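You operate a simulated robot arm through the tools that you are given. There is no shell and no other tool. Be economical: measure what you need, move in short steps, check, and stop when the job is done.

You are at the controls of a simulated robot arm. One attempt, no reset.

JOB
Label the two square jars on the table by contents and close them.

Only the result counts: the job must be done as asked and must still hold three seconds after the hand-in. Knocking over, shifting, dropping, spilling or breaking anything else fails it.

ROBOT AND FRAMES
A 6-joint arm with a two-finger parallel gripper, fixed in place. Base frame: the origin is at the foot of the arm, x ahead of it, y to its left, z up; the work surface is at about z = 75. Units: cm, rad, N and s.
With the tool pointing down near the work surface it reaches from about 26 to 68 cm from the base axis. Its first joint turns from -1.152 to 1.152 rad. Payload 2.9 kg.
The TCP is the grasp point between the finger pads, 3 cm short of the fingertips. In the tool frame z runs along the fingers and y along their closing line. The gripper opens to 11 cm. The fingers are 2 cm wide and 1 cm thick; the gripper's body (4.8 by 11.2 cm) begins 5.5 cm behind the TCP.
Orientation is that of the tool frame in the base frame, as a unit quaternion [w, x, y, z]. With the fingers straight down and closing along the base's y, the tool's x points along the base's -x, its y along +y and its z along -z.

CONTROLS
- The arm moves only by the tool jog_arm. Its arguments are lists of equal length, an entry for each row: "dr": the turn, a rotation vector about the base's x, y, z in rad, a list of three; "xyz": the shift along the base's x, y, z in m, a list of three; "grip": the gripper command, from -1 (shut) to 1 (fully open), values between in proportion. In form: {"dr": [[rx, ry, rz], ...], "xyz": [[tx, ty, tz], ...], "grip": [grip, ...]}. A call has 1 to 10 rows; each row shifts and turns the commanded pose from where the row before left it. A row lasts 0.2 s, in which the tool goes at most 5 cm and 0.15 rad; a call with a longer step from one row to the next is refused whole, and so is a gripper value outside its range. Where a pose cannot be reached the arm comes as near as it can. A force on the tool above 40 N (or 10 N above the force at the start of the call, whichever is more), or a blocked arm, ends the call early, and 0.2 s more pass. The fingers move at their own pace (about 10.8 cm/s each) and stop on an object; they squeeze with about 30 N. The grip force told is the motor's: it shows also when the fingers shut on nothing. Time passes only in rows, and 0.2 s behind the last, so rows that do not move let the fingers close. It gives the time, the measured TCP pose, the force on the tool (base axes), the opening and the grip force at its end, in the units of the frame above (readings bear some noise), with the torque about the TCP (base axes, N m) and any sound that the robot's microphone picked up.
- Cameras (640 x 400 px; columns grow to the right, rows downward): "scene" is fixed at [6.42, 40.79, 138.96]; the picture's right is [-0.92, -0.40, 0.00], its down [-0.17, 0.40, -0.90] and it looks along [0.36, -0.82, -0.44] (base axes); focal length 351 px, centre (320, 200). "wrist" rides on the gripper at [7.2, 1.7, -10.3] in the tool frame; the picture's right is [-0.23, 0.97, 0.00], its down [-0.76, -0.18, -0.62] and it looks along [-0.61, -0.14, 0.78] (tool axes); focal length 222 px, centre (320, 200). There is no depth. A picture from a camera that has moved, and an enlarged one, comes with that camera's place and axes in the base frame and with its lens. The place of the scene camera against the robot may be out by one fixed shift of up to 1.8 cm in any direction.
- get_image(camera): a new picture of that camera. No time passes.
- enlarge(camera, box): a new picture of the part [left, top, right, bottom] of that camera's present view, enlarged. No time passes.
- hand_in(): hands the job in; it is judged then, once.

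Go step by step. Nothing tells you positions but the pictures and the camera data: compare them with the known pose of the tool, close in by small moves and look again before you grip or let go. The budget is 120 turns and 64 pictures, counting those below and the enlarged ones. Unless the task says otherwise, let go and move clear before handing in.

The tools are called after "Call:" as name(argument=value, ...) on one line, values as JSON. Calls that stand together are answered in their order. jog_arm: Moves the arm, as the interface text tells. Its arguments: {"type":"object","properties":{"dr":{"type":"array","items":{"type":"array","items":{"type":"number"}}},"xyz":{"type":"array","items":{"type":"array","items":{"type":"number"}}},"grip":{"type":"array","items":{"type":"number"}}},"required":["dr","xyz","grip"]} The other tools are called the same way: get_image (camera) takes a picture; enlarge (camera, box) takes an enlarged picture of a part of a camera's view; hand_in () hands the job in.

At the start:

```text
time_s: 0.0
tcp_pos: [44.4, -13.97, 109.18]
tcp_rot: [0.001, 0.0, 1.0, 0.0]
contact_force: [0.5, -0.6, 0.4]
wrist_torque: [0.02, -0.01, 0.0]
grip_width: 11.01
grip_force: 0.1
```

scene: 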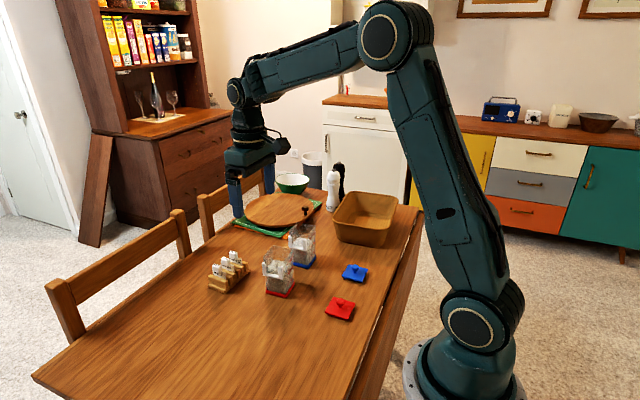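
wrist: 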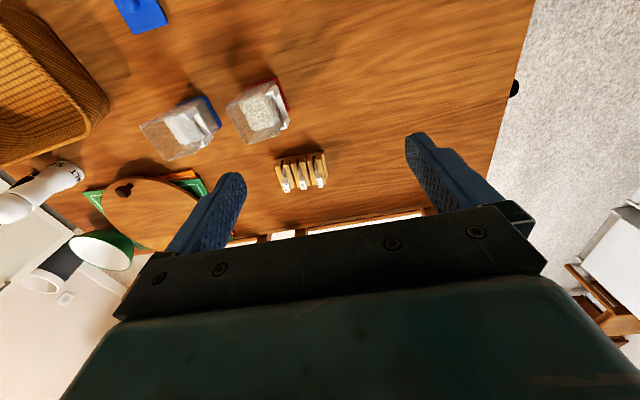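

I see two clear square jars (one with a red base, one blue), a red and a blue lid, and a small rack with labels. I'll zoom in on these first.

Call:
enlarge(camera="scene", box=[190, 210, 390, 335])

Call:
enlarge(camera="scene", box=[200, 240, 264, 300])

Call:
enlarge(camera="wrist", box=[100, 60, 340, 210])

```text
3.20 times, centred on (290, 272) of scene
camera zoom: at [6.42, 40.79, 138.96], right [-0.92, -0.4, 0.0], down [-0.17, 0.4, -0.9], along [0.36, -0.82, -0.44], focal length 1123 px, centre (416, -32)
```

zoom: 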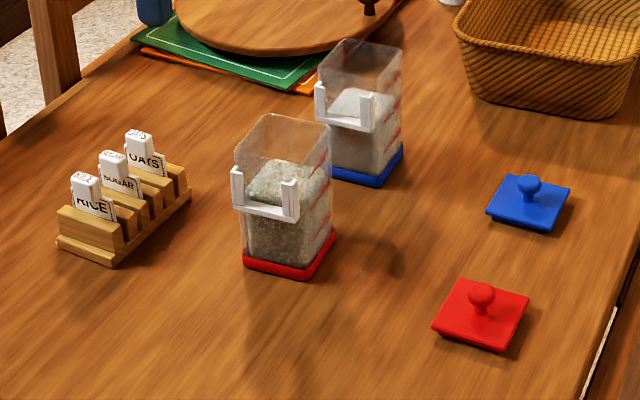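

```text
6.67 times, centred on (232, 270) of scene
camera zoom: at [6.42, 40.79, 138.96], right [-0.92, -0.4, 0.0], down [-0.17, 0.4, -0.9], along [0.36, -0.82, -0.44], focal length 2340 px, centre (907, -267)
```

zoom: 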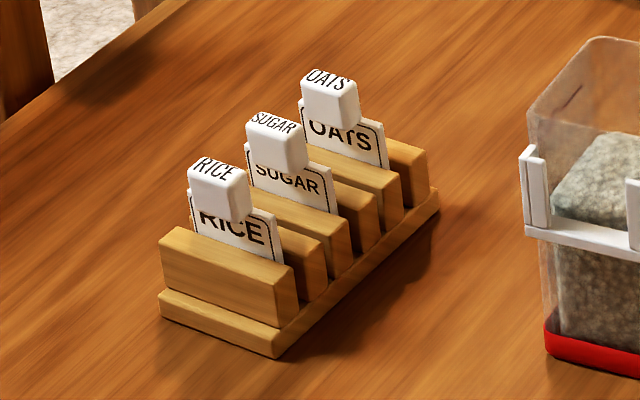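

```text
2.67 times, centred on (220, 135) of wrist
camera zoom: at [37.29, -12.29, 119.44], right [0.23, 0.97, 0.0], down [0.76, -0.18, 0.62], along [0.61, -0.14, -0.78], focal length 592 px, centre (587, 373)
```

zoom: 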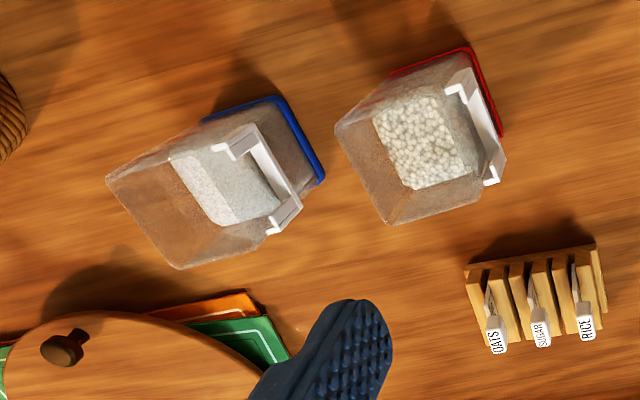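

The rack is near x≈62, y≈-25 to -18. The red jar is about (46,-23), the blue jar (46,-37), the blue lid (30,-38) and the red lid (29,-23). I'll move the wrist camera back to look into the jars and identify the contents.

Call:
jog_arm(dr=[[0, 0, 0], [0, 0, 0], [0, 0, 0], [0, 0, 0], [0, 0, 0]], xyz=[[-0.03, -0.03, 0], [-0.03, -0.03, 0], [-0.03, -0.03, 0], [-0.03, -0.03, 0], [0, 0, 0]], grip=[1, 1, 1, 1, 1])

Call:
get_image(camera="wrist")

```text
time_s: 1.2
tcp_pos: [32.6, -25.97, 109.11]
tcp_rot: [0.0, 0.0, 1.0, 0.001]
contact_force: [0.9, -0.2, 0.2]
wrist_torque: [0.0, 0.01, 0.01]
grip_width: 10.99
grip_force: 0.0
```

```text
58 pictures are left
camera wrist: at [25.36, -24.33, 119.38], right [0.23, 0.97, 0.0], down [0.76, -0.18, 0.62], along [0.61, -0.14, -0.78], focal length 222 px, centre (320, 200)
```

wrist: 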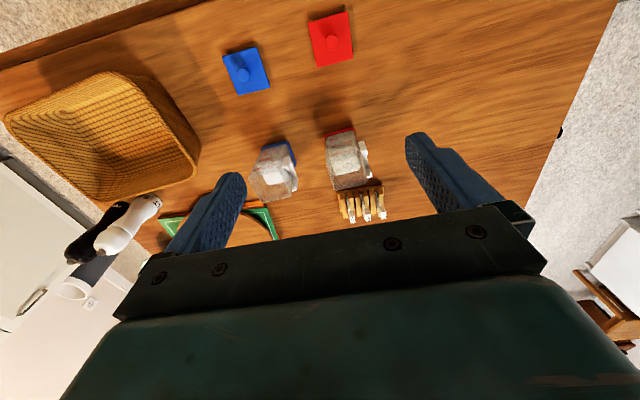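

Call:
enlarge(camera="wrist", box=[235, 115, 395, 225])

Call:
enlarge(camera="scene", box=[255, 215, 325, 300])

```text
3.64 times, centred on (315, 170) of wrist
camera zoom: at [25.36, -24.33, 119.38], right [0.23, 0.97, 0.0], down [0.76, -0.18, 0.62], along [0.61, -0.14, -0.78], focal length 808 px, centre (338, 309)
```

zoom: 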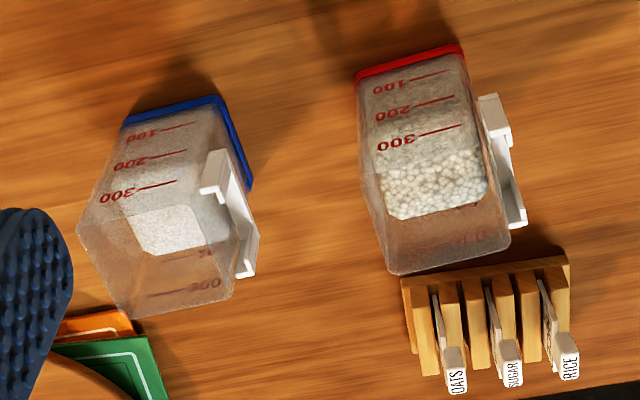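

```text
4.71 times, centred on (290, 258) of scene
camera zoom: at [6.42, 40.79, 138.96], right [-0.92, -0.4, 0.0], down [-0.17, 0.4, -0.9], along [0.36, -0.82, -0.44], focal length 1652 px, centre (461, -71)
```

zoom: 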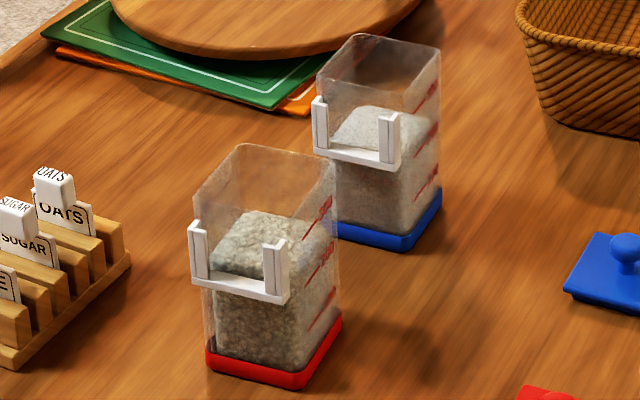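

Blue looks fine-grained and red looks coarse. I'll move closer above the red jar (jar tops are at z≈87) to tell rice from oats.

Call:
jog_arm(dr=[[0, 0, 0], [0, 0, 0], [0, 0, 0], [0, 0, 0], [0, 0, 0]], xyz=[[0.02, 0.0, -0.03], [0.02, -0.01, -0.03], [0.02, -0.01, -0.03], [0.02, -0.01, -0.03], [0, 0, -0.01]], grip=[1, 1, 1, 1, 1])

Call:
get_image(camera="wrist")

```text
time_s: 2.4
tcp_pos: [40.4, -28.9, 96.21]
tcp_rot: [0.0, 0.0, 1.0, -0.001]
contact_force: [-0.1, 0.0, 0.1]
wrist_torque: [0.01, -0.01, 0.01]
grip_width: 11.01
grip_force: 0.0
```

```text
55 pictures are left
camera wrist: at [33.31, -27.34, 106.42], right [0.23, 0.97, 0.0], down [0.76, -0.18, 0.62], along [0.61, -0.14, -0.78], focal length 222 px, centre (320, 200)
```

wrist: 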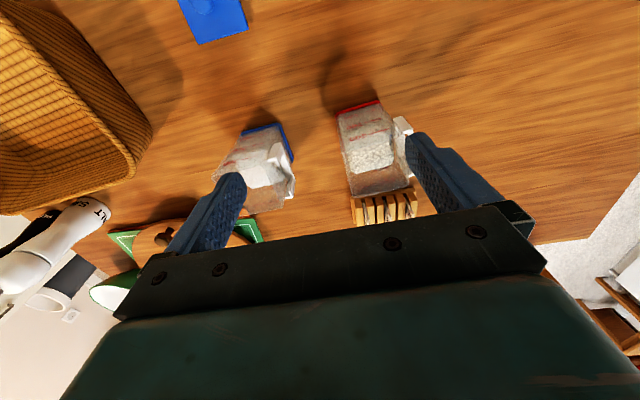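

Call:
enlarge(camera="wrist", box=[330, 95, 420, 205])

Call:
enlarge(camera="wrist", box=[215, 110, 305, 220])

```text
3.64 times, centred on (375, 150) of wrist
camera zoom: at [33.31, -27.34, 106.42], right [0.23, 0.97, 0.0], down [0.76, -0.18, 0.62], along [0.61, -0.14, -0.78], focal length 808 px, centre (120, 382)
```

zoom: 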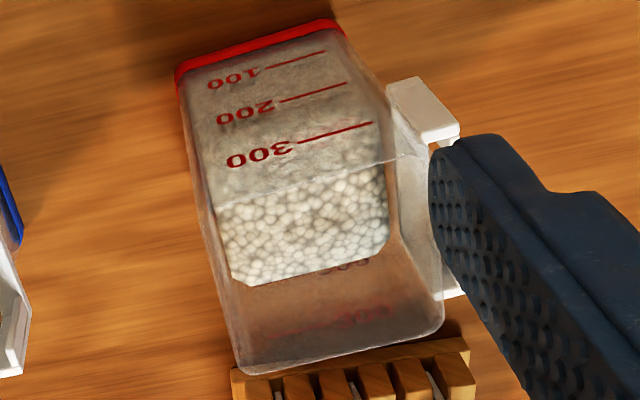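

```text
3.64 times, centred on (260, 165) of wrist
camera zoom: at [33.31, -27.34, 106.42], right [0.23, 0.97, 0.0], down [0.76, -0.18, 0.62], along [0.61, -0.14, -0.78], focal length 808 px, centre (538, 327)
```

zoom: 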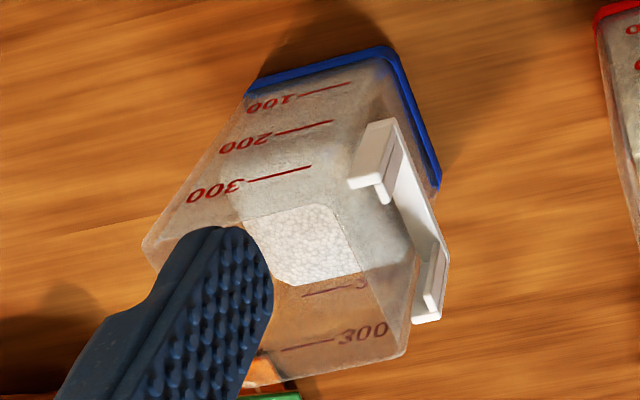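

Call:
jog_arm(dr=[[0, 0, 0], [0, 0, 0], [0, 0, 0]], xyz=[[0.03, 0.02, 0.0], [0.035, 0.03, 0], [0, 0, 0]], grip=[1, 1, 1])

Call:
get_image(camera="wrist")

Call:
enlarge(camera="wrist", box=[270, 50, 400, 150])

```text
time_s: 3.2
tcp_pos: [47.13, -23.88, 96.25]
tcp_rot: [0.0, -0.001, 1.0, 0.0]
contact_force: [0.3, -0.6, -0.6]
wrist_torque: [0.02, -0.05, 0.04]
grip_width: 11.01
grip_force: 0.0
```

```text
52 pictures are left
camera wrist: at [39.8, -22.25, 106.43], right [0.23, 0.97, 0.0], down [0.76, -0.18, 0.62], along [0.61, -0.14, -0.78], focal length 222 px, centre (320, 200)
```

wrist: 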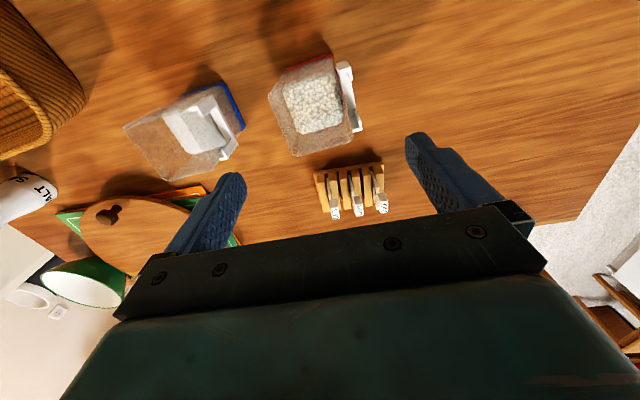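

```text
4.00 times, centred on (335, 100) of wrist
camera zoom: at [39.8, -22.25, 106.43], right [0.23, 0.97, 0.0], down [0.76, -0.18, 0.62], along [0.61, -0.14, -0.78], focal length 888 px, centre (260, 600)
```

zoom: 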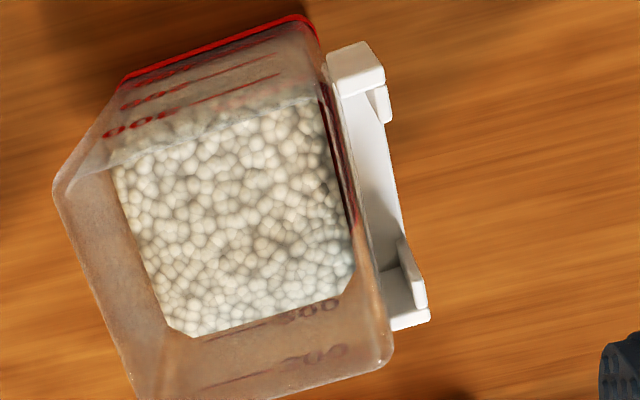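

Red holds cream rounded grains. Now the same view of the blue jar to compare.

Call:
jog_arm(dr=[[0, 0, 0], [0, 0, 0], [0, 0, 0], [0, 0, 0]], xyz=[[0, -0.045, 0.0], [0, -0.045, 0], [0, -0.045, 0], [0, 0, 0]], grip=[1, 1, 1, 1])

Call:
enlarge(camera="wrist", box=[270, 50, 400, 150])

Call:
enlarge(camera="wrist", box=[290, 60, 350, 110])

```text
time_s: 4.2
tcp_pos: [47.08, -37.35, 96.3]
tcp_rot: [0.0, 0.0, 1.0, 0.0]
contact_force: [0.5, 0.6, -0.4]
wrist_torque: [0.01, 0.01, 0.01]
grip_width: 11.0
grip_force: 0.0
```

```text
4.00 times, centred on (335, 100) of wrist
camera zoom: at [39.74, -35.76, 106.51], right [0.23, 0.97, 0.0], down [0.76, -0.18, 0.62], along [0.61, -0.14, -0.78], focal length 888 px, centre (260, 600)
```

zoom: 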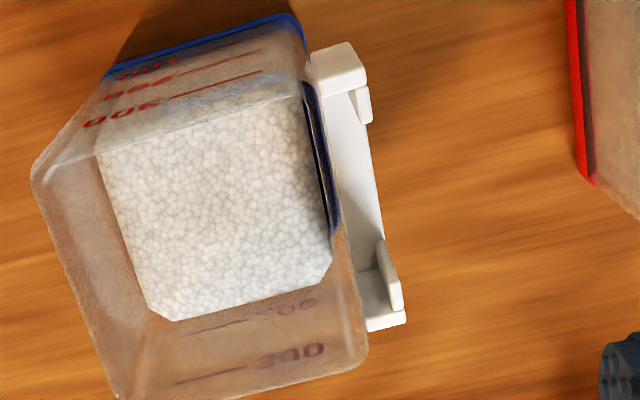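

```text
8.00 times, centred on (320, 85) of wrist
camera zoom: at [39.74, -35.76, 106.51], right [0.23, 0.97, 0.0], down [0.76, -0.18, 0.62], along [0.61, -0.14, -0.78], focal length 1777 px, centre (320, 1120)
```

zoom: 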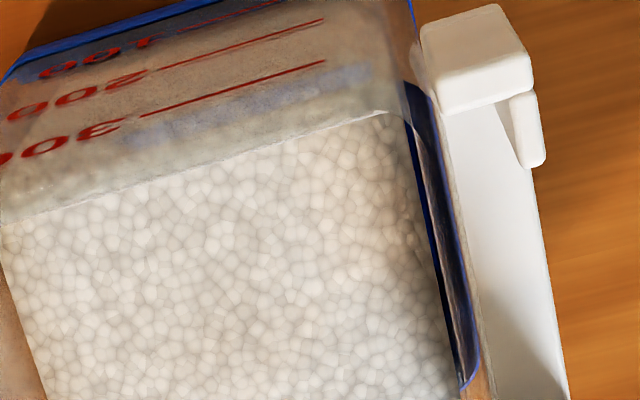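

I take red = rice (larger cream grains) and blue = sugar (fine white). Next I'll look closely at the label rack to work out the grasp.

Call:
jog_arm(dr=[[0, 0, 0], [0, 0, 0], [0, 0, 0], [0, 0, 0], [0, 0, 0]], xyz=[[0.02, 0.04, 0.0], [0.03, 0.04, 0], [0.02, 0.045, 0], [0.01, 0.04, -0.03], [0, 0, 0]], grip=[1, 1, 1, 1, 1])

Call:
get_image(camera="wrist")

Call:
enlarge(camera="wrist", box=[260, 100, 400, 200])

```text
refused: row 4 steps farther than a row can; nothing moved
```

```text
48 pictures are left
camera wrist: at [39.74, -35.76, 106.51], right [0.23, 0.97, 0.0], down [0.76, -0.18, 0.62], along [0.61, -0.14, -0.78], focal length 222 px, centre (320, 200)
```

wrist: 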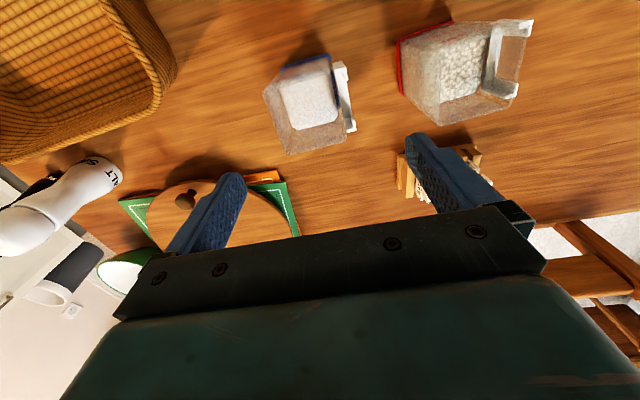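

```text
4.00 times, centred on (330, 150) of wrist
camera zoom: at [39.74, -35.76, 106.51], right [0.23, 0.97, 0.0], down [0.76, -0.18, 0.62], along [0.61, -0.14, -0.78], focal length 888 px, centre (280, 400)
```

zoom: 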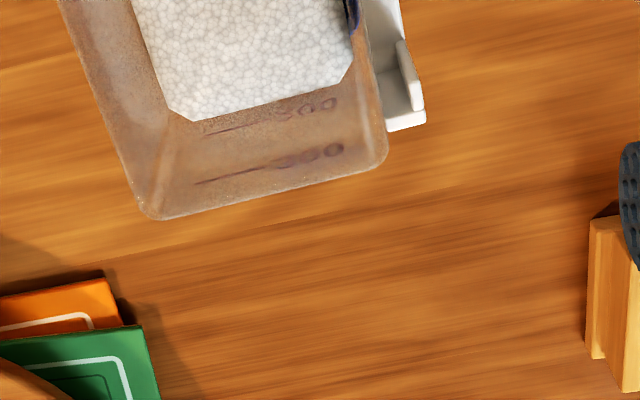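

The move was refused (step too long); I'll repeat it in smaller steps.

Call:
jog_arm(dr=[[0, 0, 0], [0, 0, 0], [0, 0, 0], [0, 0, 0], [0, 0, 0], [0, 0, 0]], xyz=[[0.02, 0.04, 0.0], [0.02, 0.04, 0], [0.02, 0.04, 0], [0.02, 0.04, 0], [0, 0, -0.03], [0, 0, 0]], grip=[1, 1, 1, 1, 1, 1])

```text
time_s: 5.6
tcp_pos: [55.08, -21.22, 93.12]
tcp_rot: [0.0, 0.0, 1.0, -0.001]
contact_force: [-0.1, 0.6, 0.4]
wrist_torque: [0.02, -0.01, -0.01]
grip_width: 11.02
grip_force: 0.0
```

Call:
enlarge(camera="wrist", box=[250, 80, 410, 210])

```text
3.08 times, centred on (330, 145) of wrist
camera zoom: at [47.8, -19.73, 103.46], right [0.23, 0.97, 0.0], down [0.76, -0.18, 0.62], along [0.61, -0.14, -0.78], focal length 684 px, centre (289, 369)
```

zoom: 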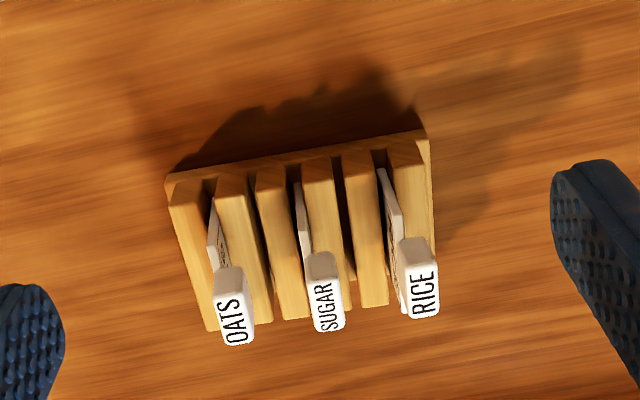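

The tags stand in slots along x, each with a 2×1.2×2 cm block on top. I'll zoom tighter on the Rice and Sugar tags.

Call:
enlarge(camera="wrist", box=[310, 110, 370, 190])

Call:
enlarge(camera="scene", box=[208, 248, 252, 278])

Call:
enlarge(camera="scene", box=[258, 240, 302, 270])

```text
5.00 times, centred on (340, 150) of wrist
camera zoom: at [47.8, -19.73, 103.46], right [0.23, 0.97, 0.0], down [0.76, -0.18, 0.62], along [0.61, -0.14, -0.78], focal length 1111 px, centre (220, 450)
```

zoom: 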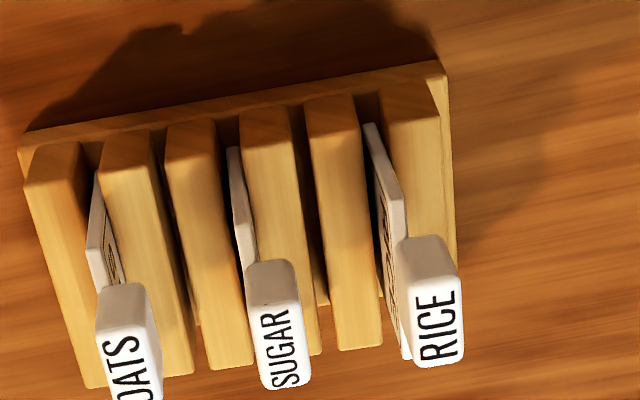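

```text
13.33 times, centred on (230, 263) of scene
camera zoom: at [6.42, 40.79, 138.96], right [-0.92, -0.4, 0.0], down [-0.17, 0.4, -0.9], along [0.36, -0.82, -0.44], focal length 4680 px, centre (1520, -640)
```

zoom: 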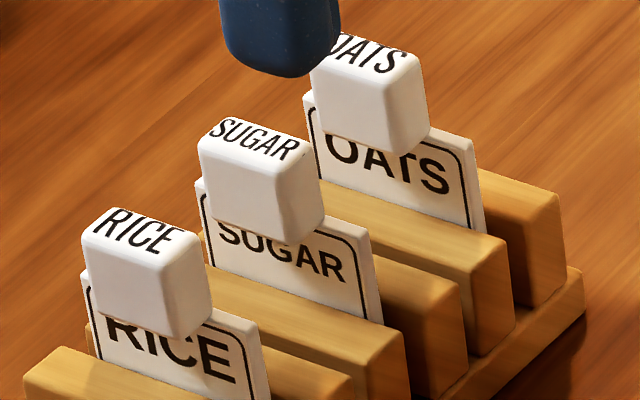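

```text
13.33 times, centred on (280, 255) of scene
camera zoom: at [6.42, 40.79, 138.96], right [-0.92, -0.4, 0.0], down [-0.17, 0.4, -0.9], along [0.36, -0.82, -0.44], focal length 4680 px, centre (853, -533)
```

zoom: 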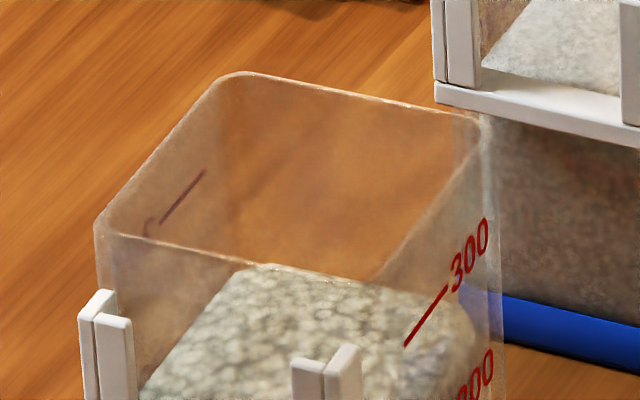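

The Rice block is near (61.8,-18.0), z 80.5–82.5, with the plate about 4.2 cm wide along x and a yaw of ≈-0.06. I'll turn the gripper about -1.63 rad so it closes along the plate, with the camera on the +y side.

Call:
jog_arm(dr=[[0, 0, -0.148], [0, 0, -0.148], [0, 0, -0.148], [0, 0, -0.148], [0, 0, -0.148], [0, 0, -0.148], [0, 0, -0.148], [0, 0, -0.148], [0, 0, -0.148]], xyz=[[0, 0, 0], [0, 0, 0], [0, 0, 0], [0, 0, 0], [0, 0, 0], [0, 0, 0], [0, 0, 0], [0, 0, 0], [0, 0, 0]], grip=[1, 1, 1, 1, 1, 1, 1, 1, 1])

Call:
jog_arm(dr=[[0, 0, -0.148], [0, 0, -0.148], [0, 0, 0], [0, 0, 0], [0, 0, 0]], xyz=[[0.0, 0.0, 0], [0.0, 0, 0], [0.03, 0.01, 0], [0.03, 0.01, 0], [0, 0, 0]], grip=[0, -0.2, -0.2, -0.2, -0.2])

Call:
get_image(camera="wrist")

```text
time_s: 7.6
tcp_pos: [55.06, -21.33, 93.33]
tcp_rot: [0.0, 0.619, 0.785, 0.0]
contact_force: [0.8, -0.4, 0.4]
wrist_torque: [-0.01, 0.02, 0.01]
grip_width: 11.0
grip_force: 0.0
```

```text
time_s: 8.8
tcp_pos: [61.05, -19.33, 93.18]
tcp_rot: [0.0, 0.727, 0.687, 0.0]
contact_force: [0.5, 0.2, -0.5]
wrist_torque: [0.04, 0.01, 0.02]
grip_width: 4.41
grip_force: 0.1
```

```text
42 pictures are left
camera wrist: at [63.19, -12.31, 103.46], right [0.96, -0.28, 0.0], down [-0.22, -0.75, 0.62], along [-0.18, -0.6, -0.78], focal length 222 px, centre (320, 200)
```

wrist: 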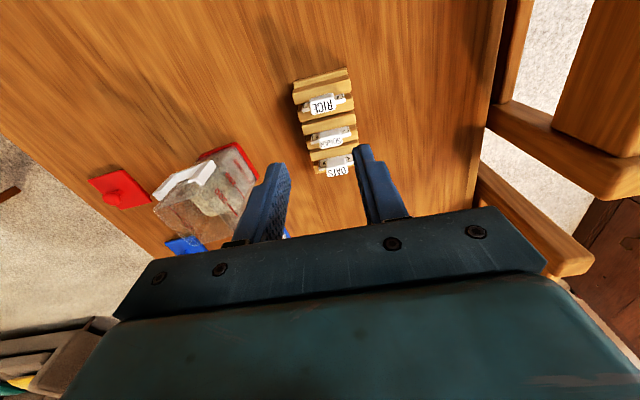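

Call:
enlarge(camera="wrist", box=[285, 60, 365, 120])

```text
6.67 times, centred on (325, 90) of wrist
camera zoom: at [63.19, -12.31, 103.46], right [0.96, -0.28, 0.0], down [-0.22, -0.75, 0.62], along [-0.18, -0.6, -0.78], focal length 1481 px, centre (287, 933)
```

zoom: 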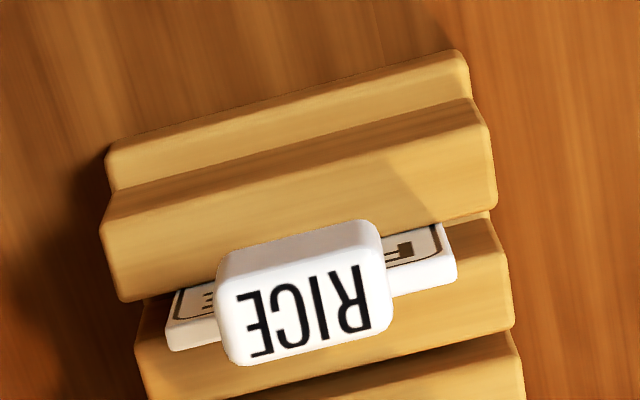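

The Rice block top centre is confirmed at about (61.8,-18.1), z≈82.6, and the yaw matches. I'll descend with the fingers slightly forward of the block and tips just above the plate shoulders.

Call:
jog_arm(dr=[[0, 0, 0], [0, 0, 0], [0, 0, 0], [0, 0, 0], [0, 0, 0]], xyz=[[0.0078, 0.0165, 0], [0, 0, -0.035], [0, 0, -0.035], [0, 0, -0.022], [0, 0, 0]], grip=[-0.2, -0.2, -0.2, -0.2, -0.2])

Call:
get_image(camera="wrist")

Call:
enlarge(camera="scene", box=[195, 235, 275, 295])

```text
time_s: 10.0
tcp_pos: [61.76, -17.69, 83.9]
tcp_rot: [-0.001, 0.727, 0.687, 0.0]
contact_force: [0.1, 0.9, -0.4]
wrist_torque: [-0.01, -0.02, -0.04]
grip_width: 4.39
grip_force: 0.1
```

```text
40 pictures are left
camera wrist: at [63.93, -10.66, 94.18], right [0.96, -0.28, 0.0], down [-0.22, -0.75, 0.62], along [-0.18, -0.6, -0.78], focal length 222 px, centre (320, 200)
```

wrist: 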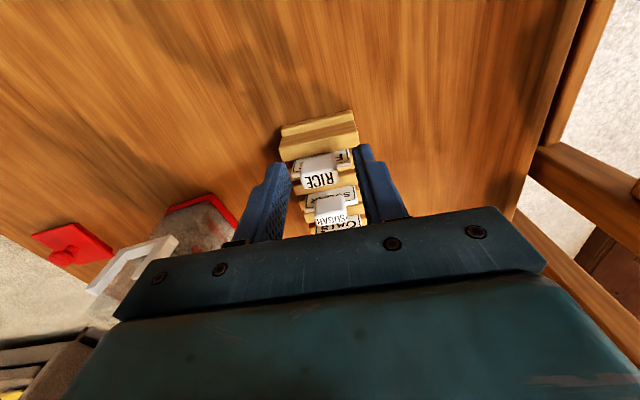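

```text
6.67 times, centred on (235, 265) of scene
camera zoom: at [6.42, 40.79, 138.96], right [-0.92, -0.4, 0.0], down [-0.17, 0.4, -0.9], along [0.36, -0.82, -0.44], focal length 2340 px, centre (887, -233)
```

zoom: 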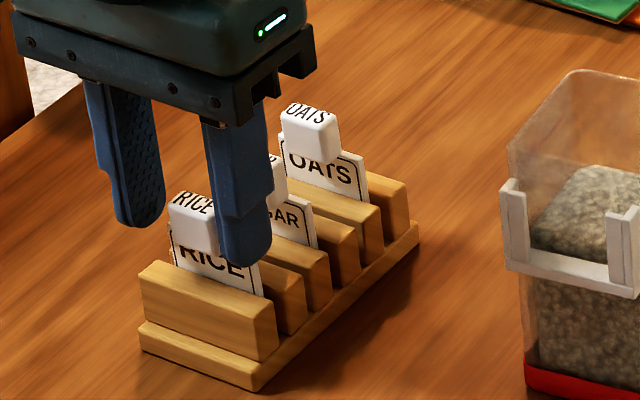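

The fingers straddle the Rice block as intended, so I'll close.

Call:
jog_arm(dr=[[0, 0, 0], [0, 0, 0], [0, 0, 0]], xyz=[[0, 0, 0], [0, 0, 0], [0, 0, 0]], grip=[-1, -1, -1])

Call:
enlarge(camera="scene", box=[195, 235, 275, 295])

```text
time_s: 10.8
tcp_pos: [61.83, -17.74, 84.05]
tcp_rot: [0.001, 0.727, 0.687, 0.0]
contact_force: [0.5, 0.5, 1.0]
wrist_torque: [-0.03, -0.02, 0.04]
grip_width: 2.25
grip_force: 30.6
```

```text
6.67 times, centred on (235, 265) of scene
camera zoom: at [6.42, 40.79, 138.96], right [-0.92, -0.4, 0.0], down [-0.17, 0.4, -0.9], along [0.36, -0.82, -0.44], focal length 2340 px, centre (887, -233)
```

zoom: 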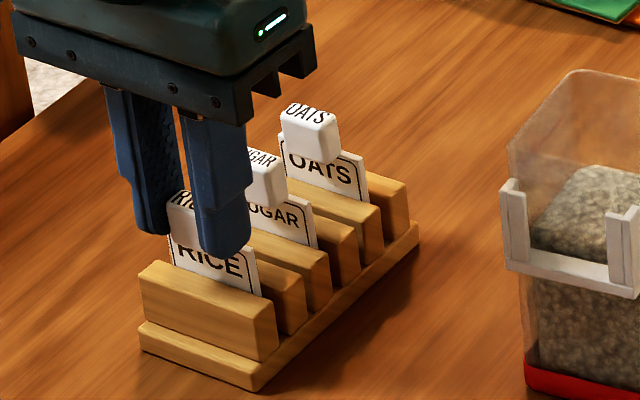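

Call:
jog_arm(dr=[[0, 0, 0], [0, 0, 0], [0, 0, 0], [0, 0, 0], [0, 0, 0]], xyz=[[0, 0, 0.01], [0, 0, 0.03], [0, 0, 0.04], [0, 0, 0.04], [0, 0, 0]], grip=[-1, -1, -1, -1, -1])

Call:
get_image(camera="scene")

Call:
enlarge(camera="wrist", box=[260, 120, 380, 220])

```text
time_s: 12.0
tcp_pos: [61.73, -17.67, 96.02]
tcp_rot: [0.0, 0.727, 0.686, 0.0]
contact_force: [-0.9, -0.4, -0.2]
wrist_torque: [-0.02, 0.04, 0.03]
grip_width: 2.25
grip_force: 30.1
```

```text
37 pictures are left
```

scene: 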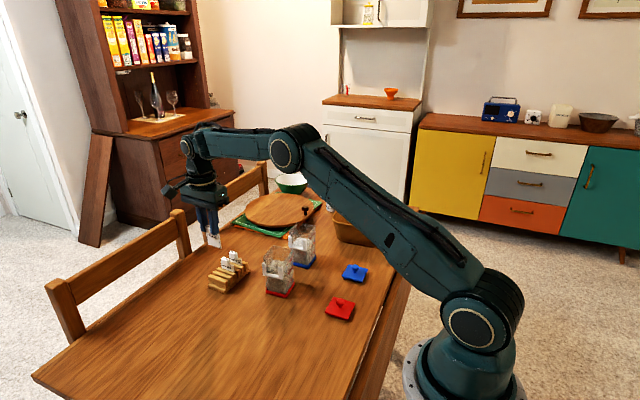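

```text
4.00 times, centred on (320, 170) of wrist
camera zoom: at [63.92, -10.65, 106.25], right [0.96, -0.28, 0.0], down [-0.22, -0.75, 0.62], along [-0.18, -0.6, -0.78], focal length 888 px, centre (320, 320)
```

zoom: 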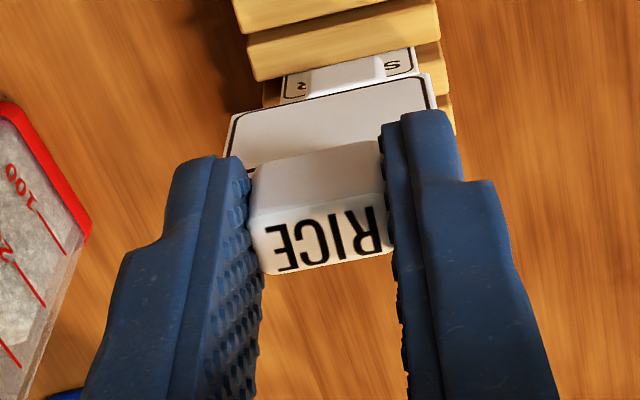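

The Rice tag is held upright, with its plate bottom about 7.1 cm below the TCP. I'll carry it above the red jar's holder with yaw aligned to ≈+0.057 and measure again.

Call:
jog_arm(dr=[[0, 0, 0.03], [0, 0, 0.03], [0, 0, 0.03], [0, 0, 0.024], [0, 0, 0]], xyz=[[-0.04, 0, 0.005], [-0.04, 0, 0], [-0.04, 0, 0], [-0.0375, 0, 0], [0, 0, 0]], grip=[-1, -1, -1, -1, -1])

Call:
get_image(camera="wrist")

Call:
enlarge(camera="wrist", box=[270, 70, 370, 170])

```text
time_s: 13.2
tcp_pos: [45.92, -17.62, 96.47]
tcp_rot: [0.0, 0.687, 0.727, 0.0]
contact_force: [0.3, 0.0, -0.6]
wrist_torque: [0.01, -0.01, 0.03]
grip_width: 2.21
grip_force: 30.3
```

```text
35 pictures are left
camera wrist: at [47.23, -10.48, 106.7], right [0.99, -0.17, 0.0], down [-0.13, -0.77, 0.62], along [-0.11, -0.61, -0.78], focal length 222 px, centre (320, 200)
```

wrist: 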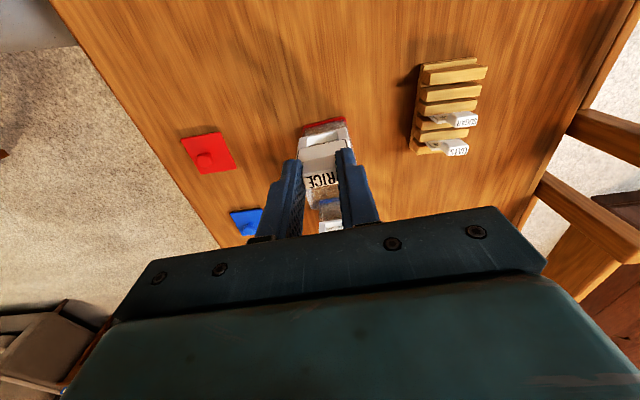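

```text
4.00 times, centred on (320, 120) of wrist
camera zoom: at [47.23, -10.48, 106.7], right [0.99, -0.17, 0.0], down [-0.13, -0.77, 0.62], along [-0.11, -0.61, -0.78], focal length 888 px, centre (320, 520)
```

zoom: 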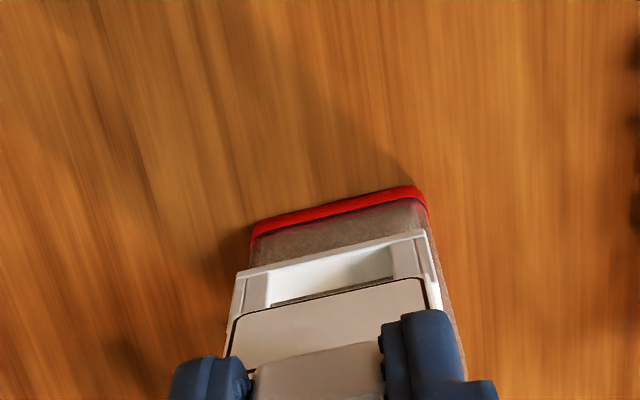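

Call:
jog_arm(dr=[[0, 0, 0], [0, 0, 0]], xyz=[[0, -0.02, 0.005], [0, 0, 0]], grip=[-1, -1])

Call:
enlarge(camera="wrist", box=[285, 95, 360, 165])

```text
time_s: 13.8
tcp_pos: [45.94, -19.78, 96.99]
tcp_rot: [-0.001, 0.687, 0.727, 0.0]
contact_force: [0.3, -0.3, 0.2]
wrist_torque: [-0.01, 0.03, -0.02]
grip_width: 2.22
grip_force: 30.0
```

```text
5.71 times, centred on (322, 130) of wrist
camera zoom: at [47.28, -12.53, 107.2], right [0.99, -0.17, 0.0], down [-0.13, -0.77, 0.62], along [-0.11, -0.61, -0.78], focal length 1269 px, centre (306, 600)
```

zoom: 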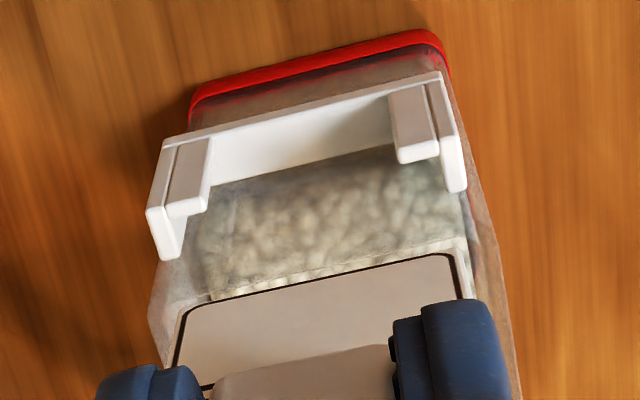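

The holder's slot centre is about (45.9,-21.05) and the plate is at about (46.1,-20.55). I'll shift by (-0.2,-0.5) cm, lower to just above the posts and recheck.

Call:
jog_arm(dr=[[0, 0, 0], [0, 0, 0], [0, 0, 0]], xyz=[[-0.002, -0.005, 0], [0, 0, -0.026], [0, 0, 0]], grip=[-1, -1, -1])

Call:
enlarge(camera="wrist", box=[285, 95, 360, 165])

Call:
enlarge(camera="scene", box=[250, 220, 310, 270])

```text
time_s: 14.6
tcp_pos: [45.84, -20.2, 94.63]
tcp_rot: [0.001, 0.686, 0.727, 0.002]
contact_force: [-4.5, 3.1, 20.5]
wrist_torque: [-0.03, 0.2, -0.05]
grip_width: 2.24
grip_force: 30.5
```

```text
5.71 times, centred on (322, 130) of wrist
camera zoom: at [47.15, -12.96, 104.8], right [0.99, -0.17, 0.0], down [-0.14, -0.77, 0.62], along [-0.1, -0.62, -0.78], focal length 1269 px, centre (306, 600)
```

zoom: 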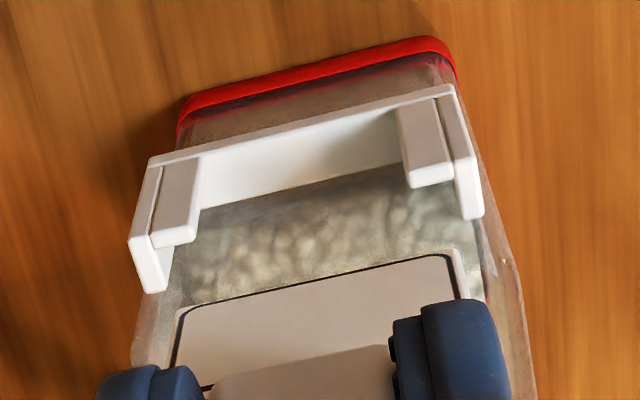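

```text
8.00 times, centred on (280, 245) of scene
camera zoom: at [6.38, 40.81, 138.96], right [-0.92, -0.4, 0.0], down [-0.17, 0.4, -0.9], along [0.36, -0.82, -0.44], focal length 2808 px, centre (640, -160)
```

zoom: 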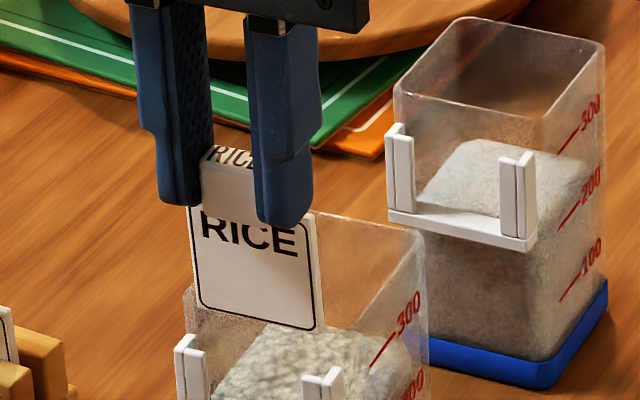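

The tag touched something at about y=-21.4, most likely the jar rim (20 N up). I'll back up, shift +0.2 cm in y with a tiny yaw correction, and come down again gently.

Call:
jog_arm(dr=[[0, 0, 0], [0, 0, 0.012], [0, 0, 0], [0, 0, 0]], xyz=[[0, 0, 0.01], [0, 0.0022, 0], [0, 0, -0.008], [0, 0, 0]], grip=[-1, -1, -1, -1])

Call:
jog_arm(dr=[[0, 0, 0], [0, 0, 0], [0, 0, 0]], xyz=[[0, 0, -0.005], [0, 0, -0.005], [0, 0, 0]], grip=[-1, -1, -1])

Call:
enlarge(camera="wrist", box=[285, 95, 360, 165])

```text
time_s: 15.6
tcp_pos: [45.8, -19.98, 94.54]
tcp_rot: [0.0, 0.682, 0.732, 0.0]
contact_force: [0.0, 0.0, 0.4]
wrist_torque: [0.0, 0.0, -0.02]
grip_width: 2.23
grip_force: 29.9
```

```text
time_s: 16.4
tcp_pos: [45.86, -20.05, 93.59]
tcp_rot: [-0.001, 0.682, 0.732, 0.0]
contact_force: [0.5, -0.5, -0.5]
wrist_torque: [-0.01, -0.01, -0.02]
grip_width: 2.22
grip_force: 29.9
```

```text
5.71 times, centred on (322, 130) of wrist
camera zoom: at [47.09, -12.76, 103.82], right [0.99, -0.16, 0.0], down [-0.12, -0.77, 0.62], along [-0.1, -0.62, -0.78], focal length 1269 px, centre (306, 600)
```

zoom: 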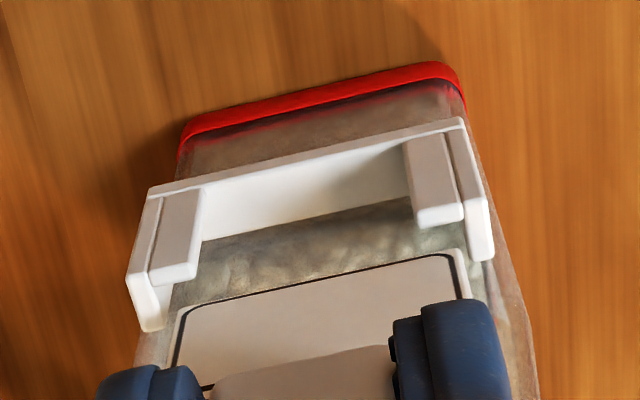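

Clear of the rim now. I'll nudge -0.17 cm in x and lower slightly to compare the plate edge with the post tops at nearly the same depth.

Call:
jog_arm(dr=[[0, 0, 0], [0, 0, 0], [0, 0, 0]], xyz=[[-0.0017, 0, -0.003], [0, 0, -0.004], [0, 0, 0]], grip=[-1, -1, -1])

Call:
enlarge(camera="wrist", box=[290, 110, 355, 165])

Call:
enlarge(camera="scene", box=[255, 230, 305, 270])

```text
time_s: 17.2
tcp_pos: [45.6, -19.95, 92.96]
tcp_rot: [0.0, 0.682, 0.731, 0.0]
contact_force: [0.2, -0.1, -0.2]
wrist_torque: [0.03, 0.0, -0.02]
grip_width: 2.23
grip_force: 29.9
```

```text
7.27 times, centred on (322, 138) of wrist
camera zoom: at [46.91, -12.76, 103.09], right [0.99, -0.16, 0.0], down [-0.12, -0.77, 0.62], along [-0.1, -0.62, -0.78], focal length 1615 px, centre (302, 654)
```

zoom: 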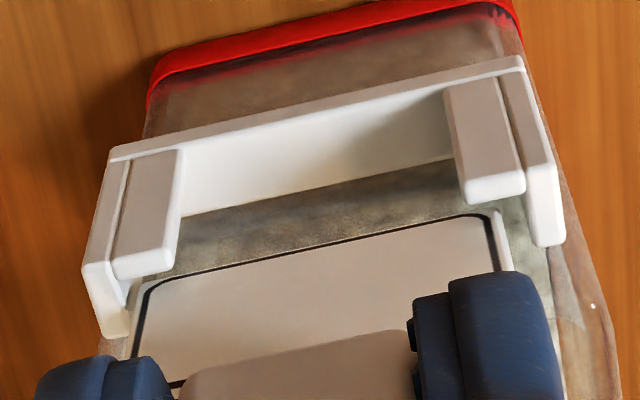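

```text
10.00 times, centred on (280, 250) of scene
camera zoom: at [6.42, 40.79, 138.96], right [-0.92, -0.4, 0.0], down [-0.17, 0.4, -0.9], along [0.36, -0.82, -0.44], focal length 3510 px, centre (720, -300)
```

zoom: 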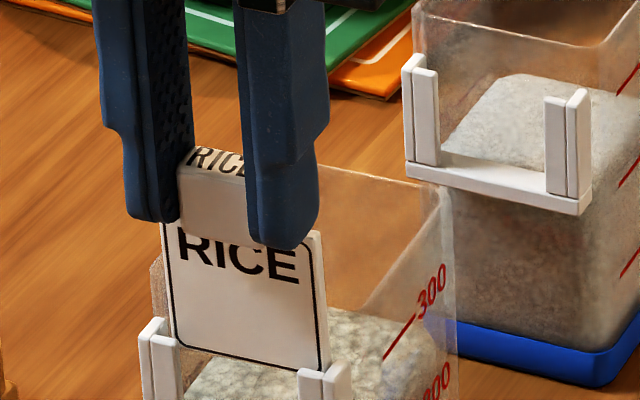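

The plate looks nearly centred in the slot, perhaps 0.1 cm too far toward -x. I'll nudge it and lower in small steps, watching the force.

Call:
jog_arm(dr=[[0, 0, 0], [0, 0, 0], [0, 0, 0]], xyz=[[0.0012, 0, 0], [0, 0, -0.004], [0, 0, -0.003]], grip=[-1, -1, -1])

Call:
jog_arm(dr=[[0, 0, 0], [0, 0, 0]], xyz=[[0, 0, -0.002], [0, 0, -0.002]], grip=[-1, -1])

```text
time_s: 18.0
tcp_pos: [45.87, -19.97, 92.24]
tcp_rot: [0.0, 0.682, 0.731, 0.0]
contact_force: [-0.3, -0.3, 0.0]
wrist_torque: [0.0, 0.0, 0.0]
grip_width: 2.22
grip_force: 30.3
```

```text
time_s: 18.6
tcp_pos: [45.86, -20.06, 91.85]
tcp_rot: [0.0, 0.683, 0.731, 0.0]
contact_force: [0.8, 0.3, 0.6]
wrist_torque: [0.03, -0.04, 0.01]
grip_width: 2.24
grip_force: 30.0
```

Call:
enlarge(camera="wrist", box=[290, 110, 355, 165])

Call:
enlarge(camera="scene", box=[255, 235, 305, 275])

```text
7.27 times, centred on (322, 138) of wrist
camera zoom: at [47.02, -12.73, 102.04], right [0.99, -0.16, 0.0], down [-0.12, -0.77, 0.62], along [-0.1, -0.62, -0.78], focal length 1615 px, centre (302, 654)
```

zoom: 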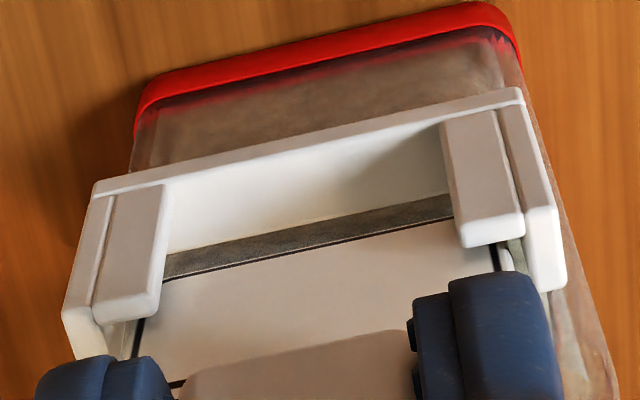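

```text
10.00 times, centred on (280, 255) of scene
camera zoom: at [6.42, 40.79, 138.96], right [-0.92, -0.4, 0.0], down [-0.17, 0.4, -0.9], along [0.36, -0.82, -0.44], focal length 3510 px, centre (720, -350)
```

zoom: 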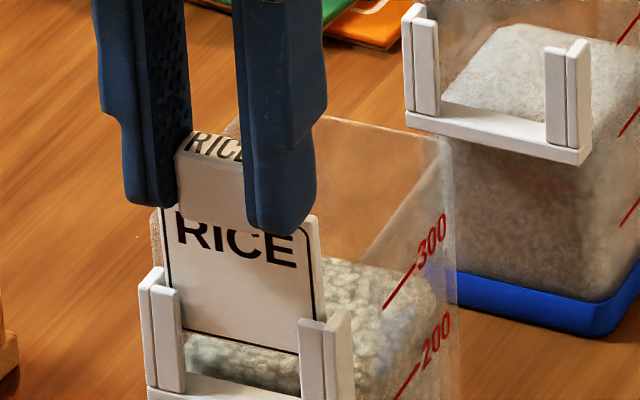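

The tag is in the slot behind the lips. I'll keep lowering until it seats.

Call:
jog_arm(dr=[[0, 0, 0], [0, 0, 0], [0, 0, 0], [0, 0, 0]], xyz=[[0, 0, -0.003], [0, 0, -0.003], [0, 0, -0.002], [0, 0, -0.002]], grip=[-1, -1, -1, -1])

Call:
jog_arm(dr=[[0, 0, 0], [0, 0, 0]], xyz=[[0, 0, -0.002], [0, 0, -0.001]], grip=[-1, -1])

```text
time_s: 19.6
tcp_pos: [45.77, -20.05, 90.71]
tcp_rot: [0.0, 0.682, 0.731, 0.001]
contact_force: [-1.0, -0.1, -0.8]
wrist_torque: [-0.02, 0.01, -0.03]
grip_width: 2.22
grip_force: 29.9
```

```text
time_s: 20.2
tcp_pos: [45.82, -19.98, 90.44]
tcp_rot: [0.0, 0.682, 0.731, 0.0]
contact_force: [-1.0, 1.0, 0.8]
wrist_torque: [-0.03, -0.01, -0.02]
grip_width: 2.22
grip_force: 30.1
```

Call:
jog_arm(dr=[[0, 0, 0], [0, 0, 0]], xyz=[[0, 0, -0.002], [0, 0, -0.001]], grip=[-1, -1])

Call:
enlarge(camera="scene", box=[255, 235, 305, 275])

```text
time_s: 20.8
tcp_pos: [45.85, -20.05, 90.16]
tcp_rot: [0.001, 0.682, 0.731, 0.0]
contact_force: [0.1, -1.3, 2.8]
wrist_torque: [0.0, 0.03, 0.02]
grip_width: 2.2
grip_force: 29.9
```

```text
10.00 times, centred on (280, 255) of scene
camera zoom: at [6.42, 40.79, 138.96], right [-0.92, -0.4, 0.0], down [-0.17, 0.4, -0.9], along [0.36, -0.82, -0.44], focal length 3510 px, centre (720, -350)
```

zoom: 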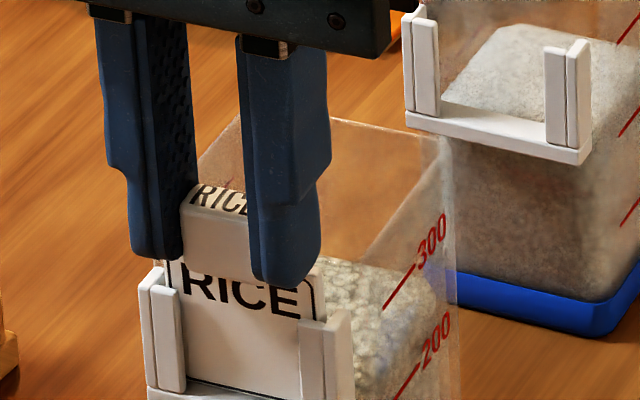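

It is seated with light contact. I'll release and rise.

Call:
jog_arm(dr=[[0, 0, 0], [0, 0, 0], [0, 0, 0], [0, 0, 0], [0, 0, 0], [0, 0, 0]], xyz=[[0, 0, -0.001], [0, 0, 0], [0, 0, 0], [0, 0, 0.01], [0, 0, 0.04], [0, 0, 0.04]], grip=[-0.5, -0.4, -0.2, -0.2, -0.2, -0.2])

Call:
enlarge(camera="scene", box=[215, 225, 305, 300])

```text
time_s: 22.2
tcp_pos: [45.75, -19.97, 99.33]
tcp_rot: [0.001, 0.682, 0.731, 0.0]
contact_force: [0.0, -0.3, 0.0]
wrist_torque: [-0.03, -0.01, 0.0]
grip_width: 4.4
grip_force: 0.0
```

```text
5.33 times, centred on (260, 262) of scene
camera zoom: at [6.42, 40.79, 138.96], right [-0.92, -0.4, 0.0], down [-0.17, 0.4, -0.9], along [0.36, -0.82, -0.44], focal length 1872 px, centre (640, -133)
```

zoom: 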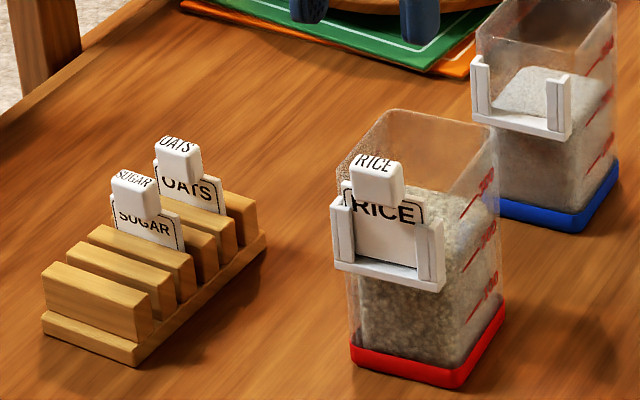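

The Rice label is well placed. Now for the Sugar tag, whose grip pose should be about (61.57,-21.1) by offset from the Rice grip.

Call:
jog_arm(dr=[[0, 0, -0.0315], [0, 0, -0.0315], [0, 0, -0.0315], [0, 0, -0.031], [0, 0, 0], [0, 0, 0], [0, 0, 0]], xyz=[[0.04, 0, 0], [0.04, 0, 0], [0.04, -0.005, 0], [0.0377, -0.006, 0], [0, 0, -0.04], [0, 0, -0.035], [0, 0, 0]], grip=[-0.2, -0.2, -0.2, -0.2, -0.2, -0.2, -0.2])

Call:
enlarge(camera="wrist", box=[270, 100, 370, 180])

```text
time_s: 23.8
tcp_pos: [61.54, -21.07, 91.6]
tcp_rot: [0.0, 0.727, 0.687, 0.0]
contact_force: [-0.3, -0.7, -0.3]
wrist_torque: [0.01, -0.02, 0.02]
grip_width: 4.41
grip_force: 0.0
```

```text
5.00 times, centred on (320, 140) of wrist
camera zoom: at [63.62, -14.03, 101.78], right [0.96, -0.28, 0.0], down [-0.22, -0.75, 0.62], along [-0.18, -0.6, -0.78], focal length 1111 px, centre (320, 500)
```

zoom: 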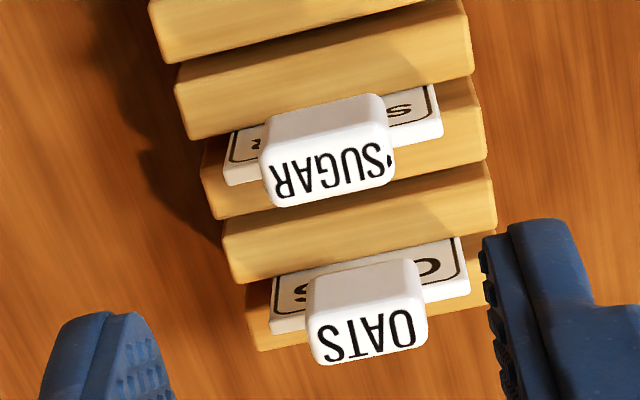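

Call:
jog_arm(dr=[[0, 0, 0], [0, 0, 0], [0, 0, 0], [0, 0, 0], [0, 0, 0], [0, 0, 0]], xyz=[[0, -0.0005, -0.04], [0, 0, -0.036], [0, 0, 0], [0, 0, 0], [0, 0, 0], [0, 0, 0]], grip=[-0.2, -0.2, -0.2, -1, -1, -1])

Call:
jog_arm(dr=[[0, 0, 0], [0, 0, 0], [0, 0, 0], [0, 0, 0], [0, 0, 0]], xyz=[[0, 0, 0.01], [0, 0, 0.03], [0, 0, 0.045], [0, 0, 0.045], [0, 0, 0]], grip=[-1, -1, -1, -1, -1])

Call:
enlarge(camera="wrist", box=[260, 120, 380, 220])

```text
time_s: 25.2
tcp_pos: [61.53, -21.17, 83.99]
tcp_rot: [0.0, 0.726, 0.688, 0.0]
contact_force: [-0.7, -0.4, -0.4]
wrist_torque: [0.01, -0.02, -0.03]
grip_width: 2.26
grip_force: 29.9
```

```text
time_s: 26.4
tcp_pos: [61.68, -21.13, 96.98]
tcp_rot: [0.0, 0.726, 0.688, 0.0]
contact_force: [-0.4, -0.4, 0.0]
wrist_torque: [-0.01, 0.01, 0.01]
grip_width: 2.24
grip_force: 29.8
```

```text
4.00 times, centred on (320, 170) of wrist
camera zoom: at [63.75, -14.17, 107.26], right [0.96, -0.28, 0.0], down [-0.22, -0.75, 0.62], along [-0.18, -0.6, -0.78], focal length 888 px, centre (320, 320)
```

zoom: 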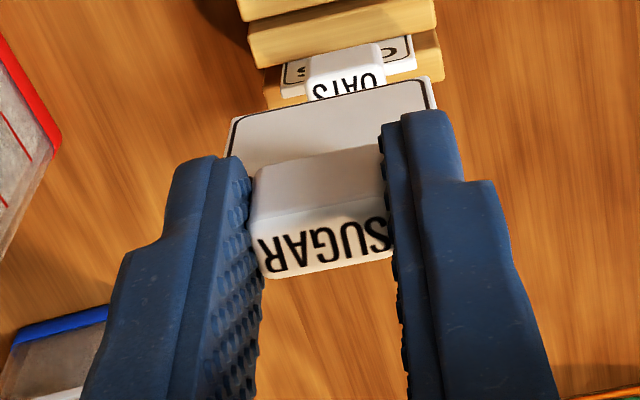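

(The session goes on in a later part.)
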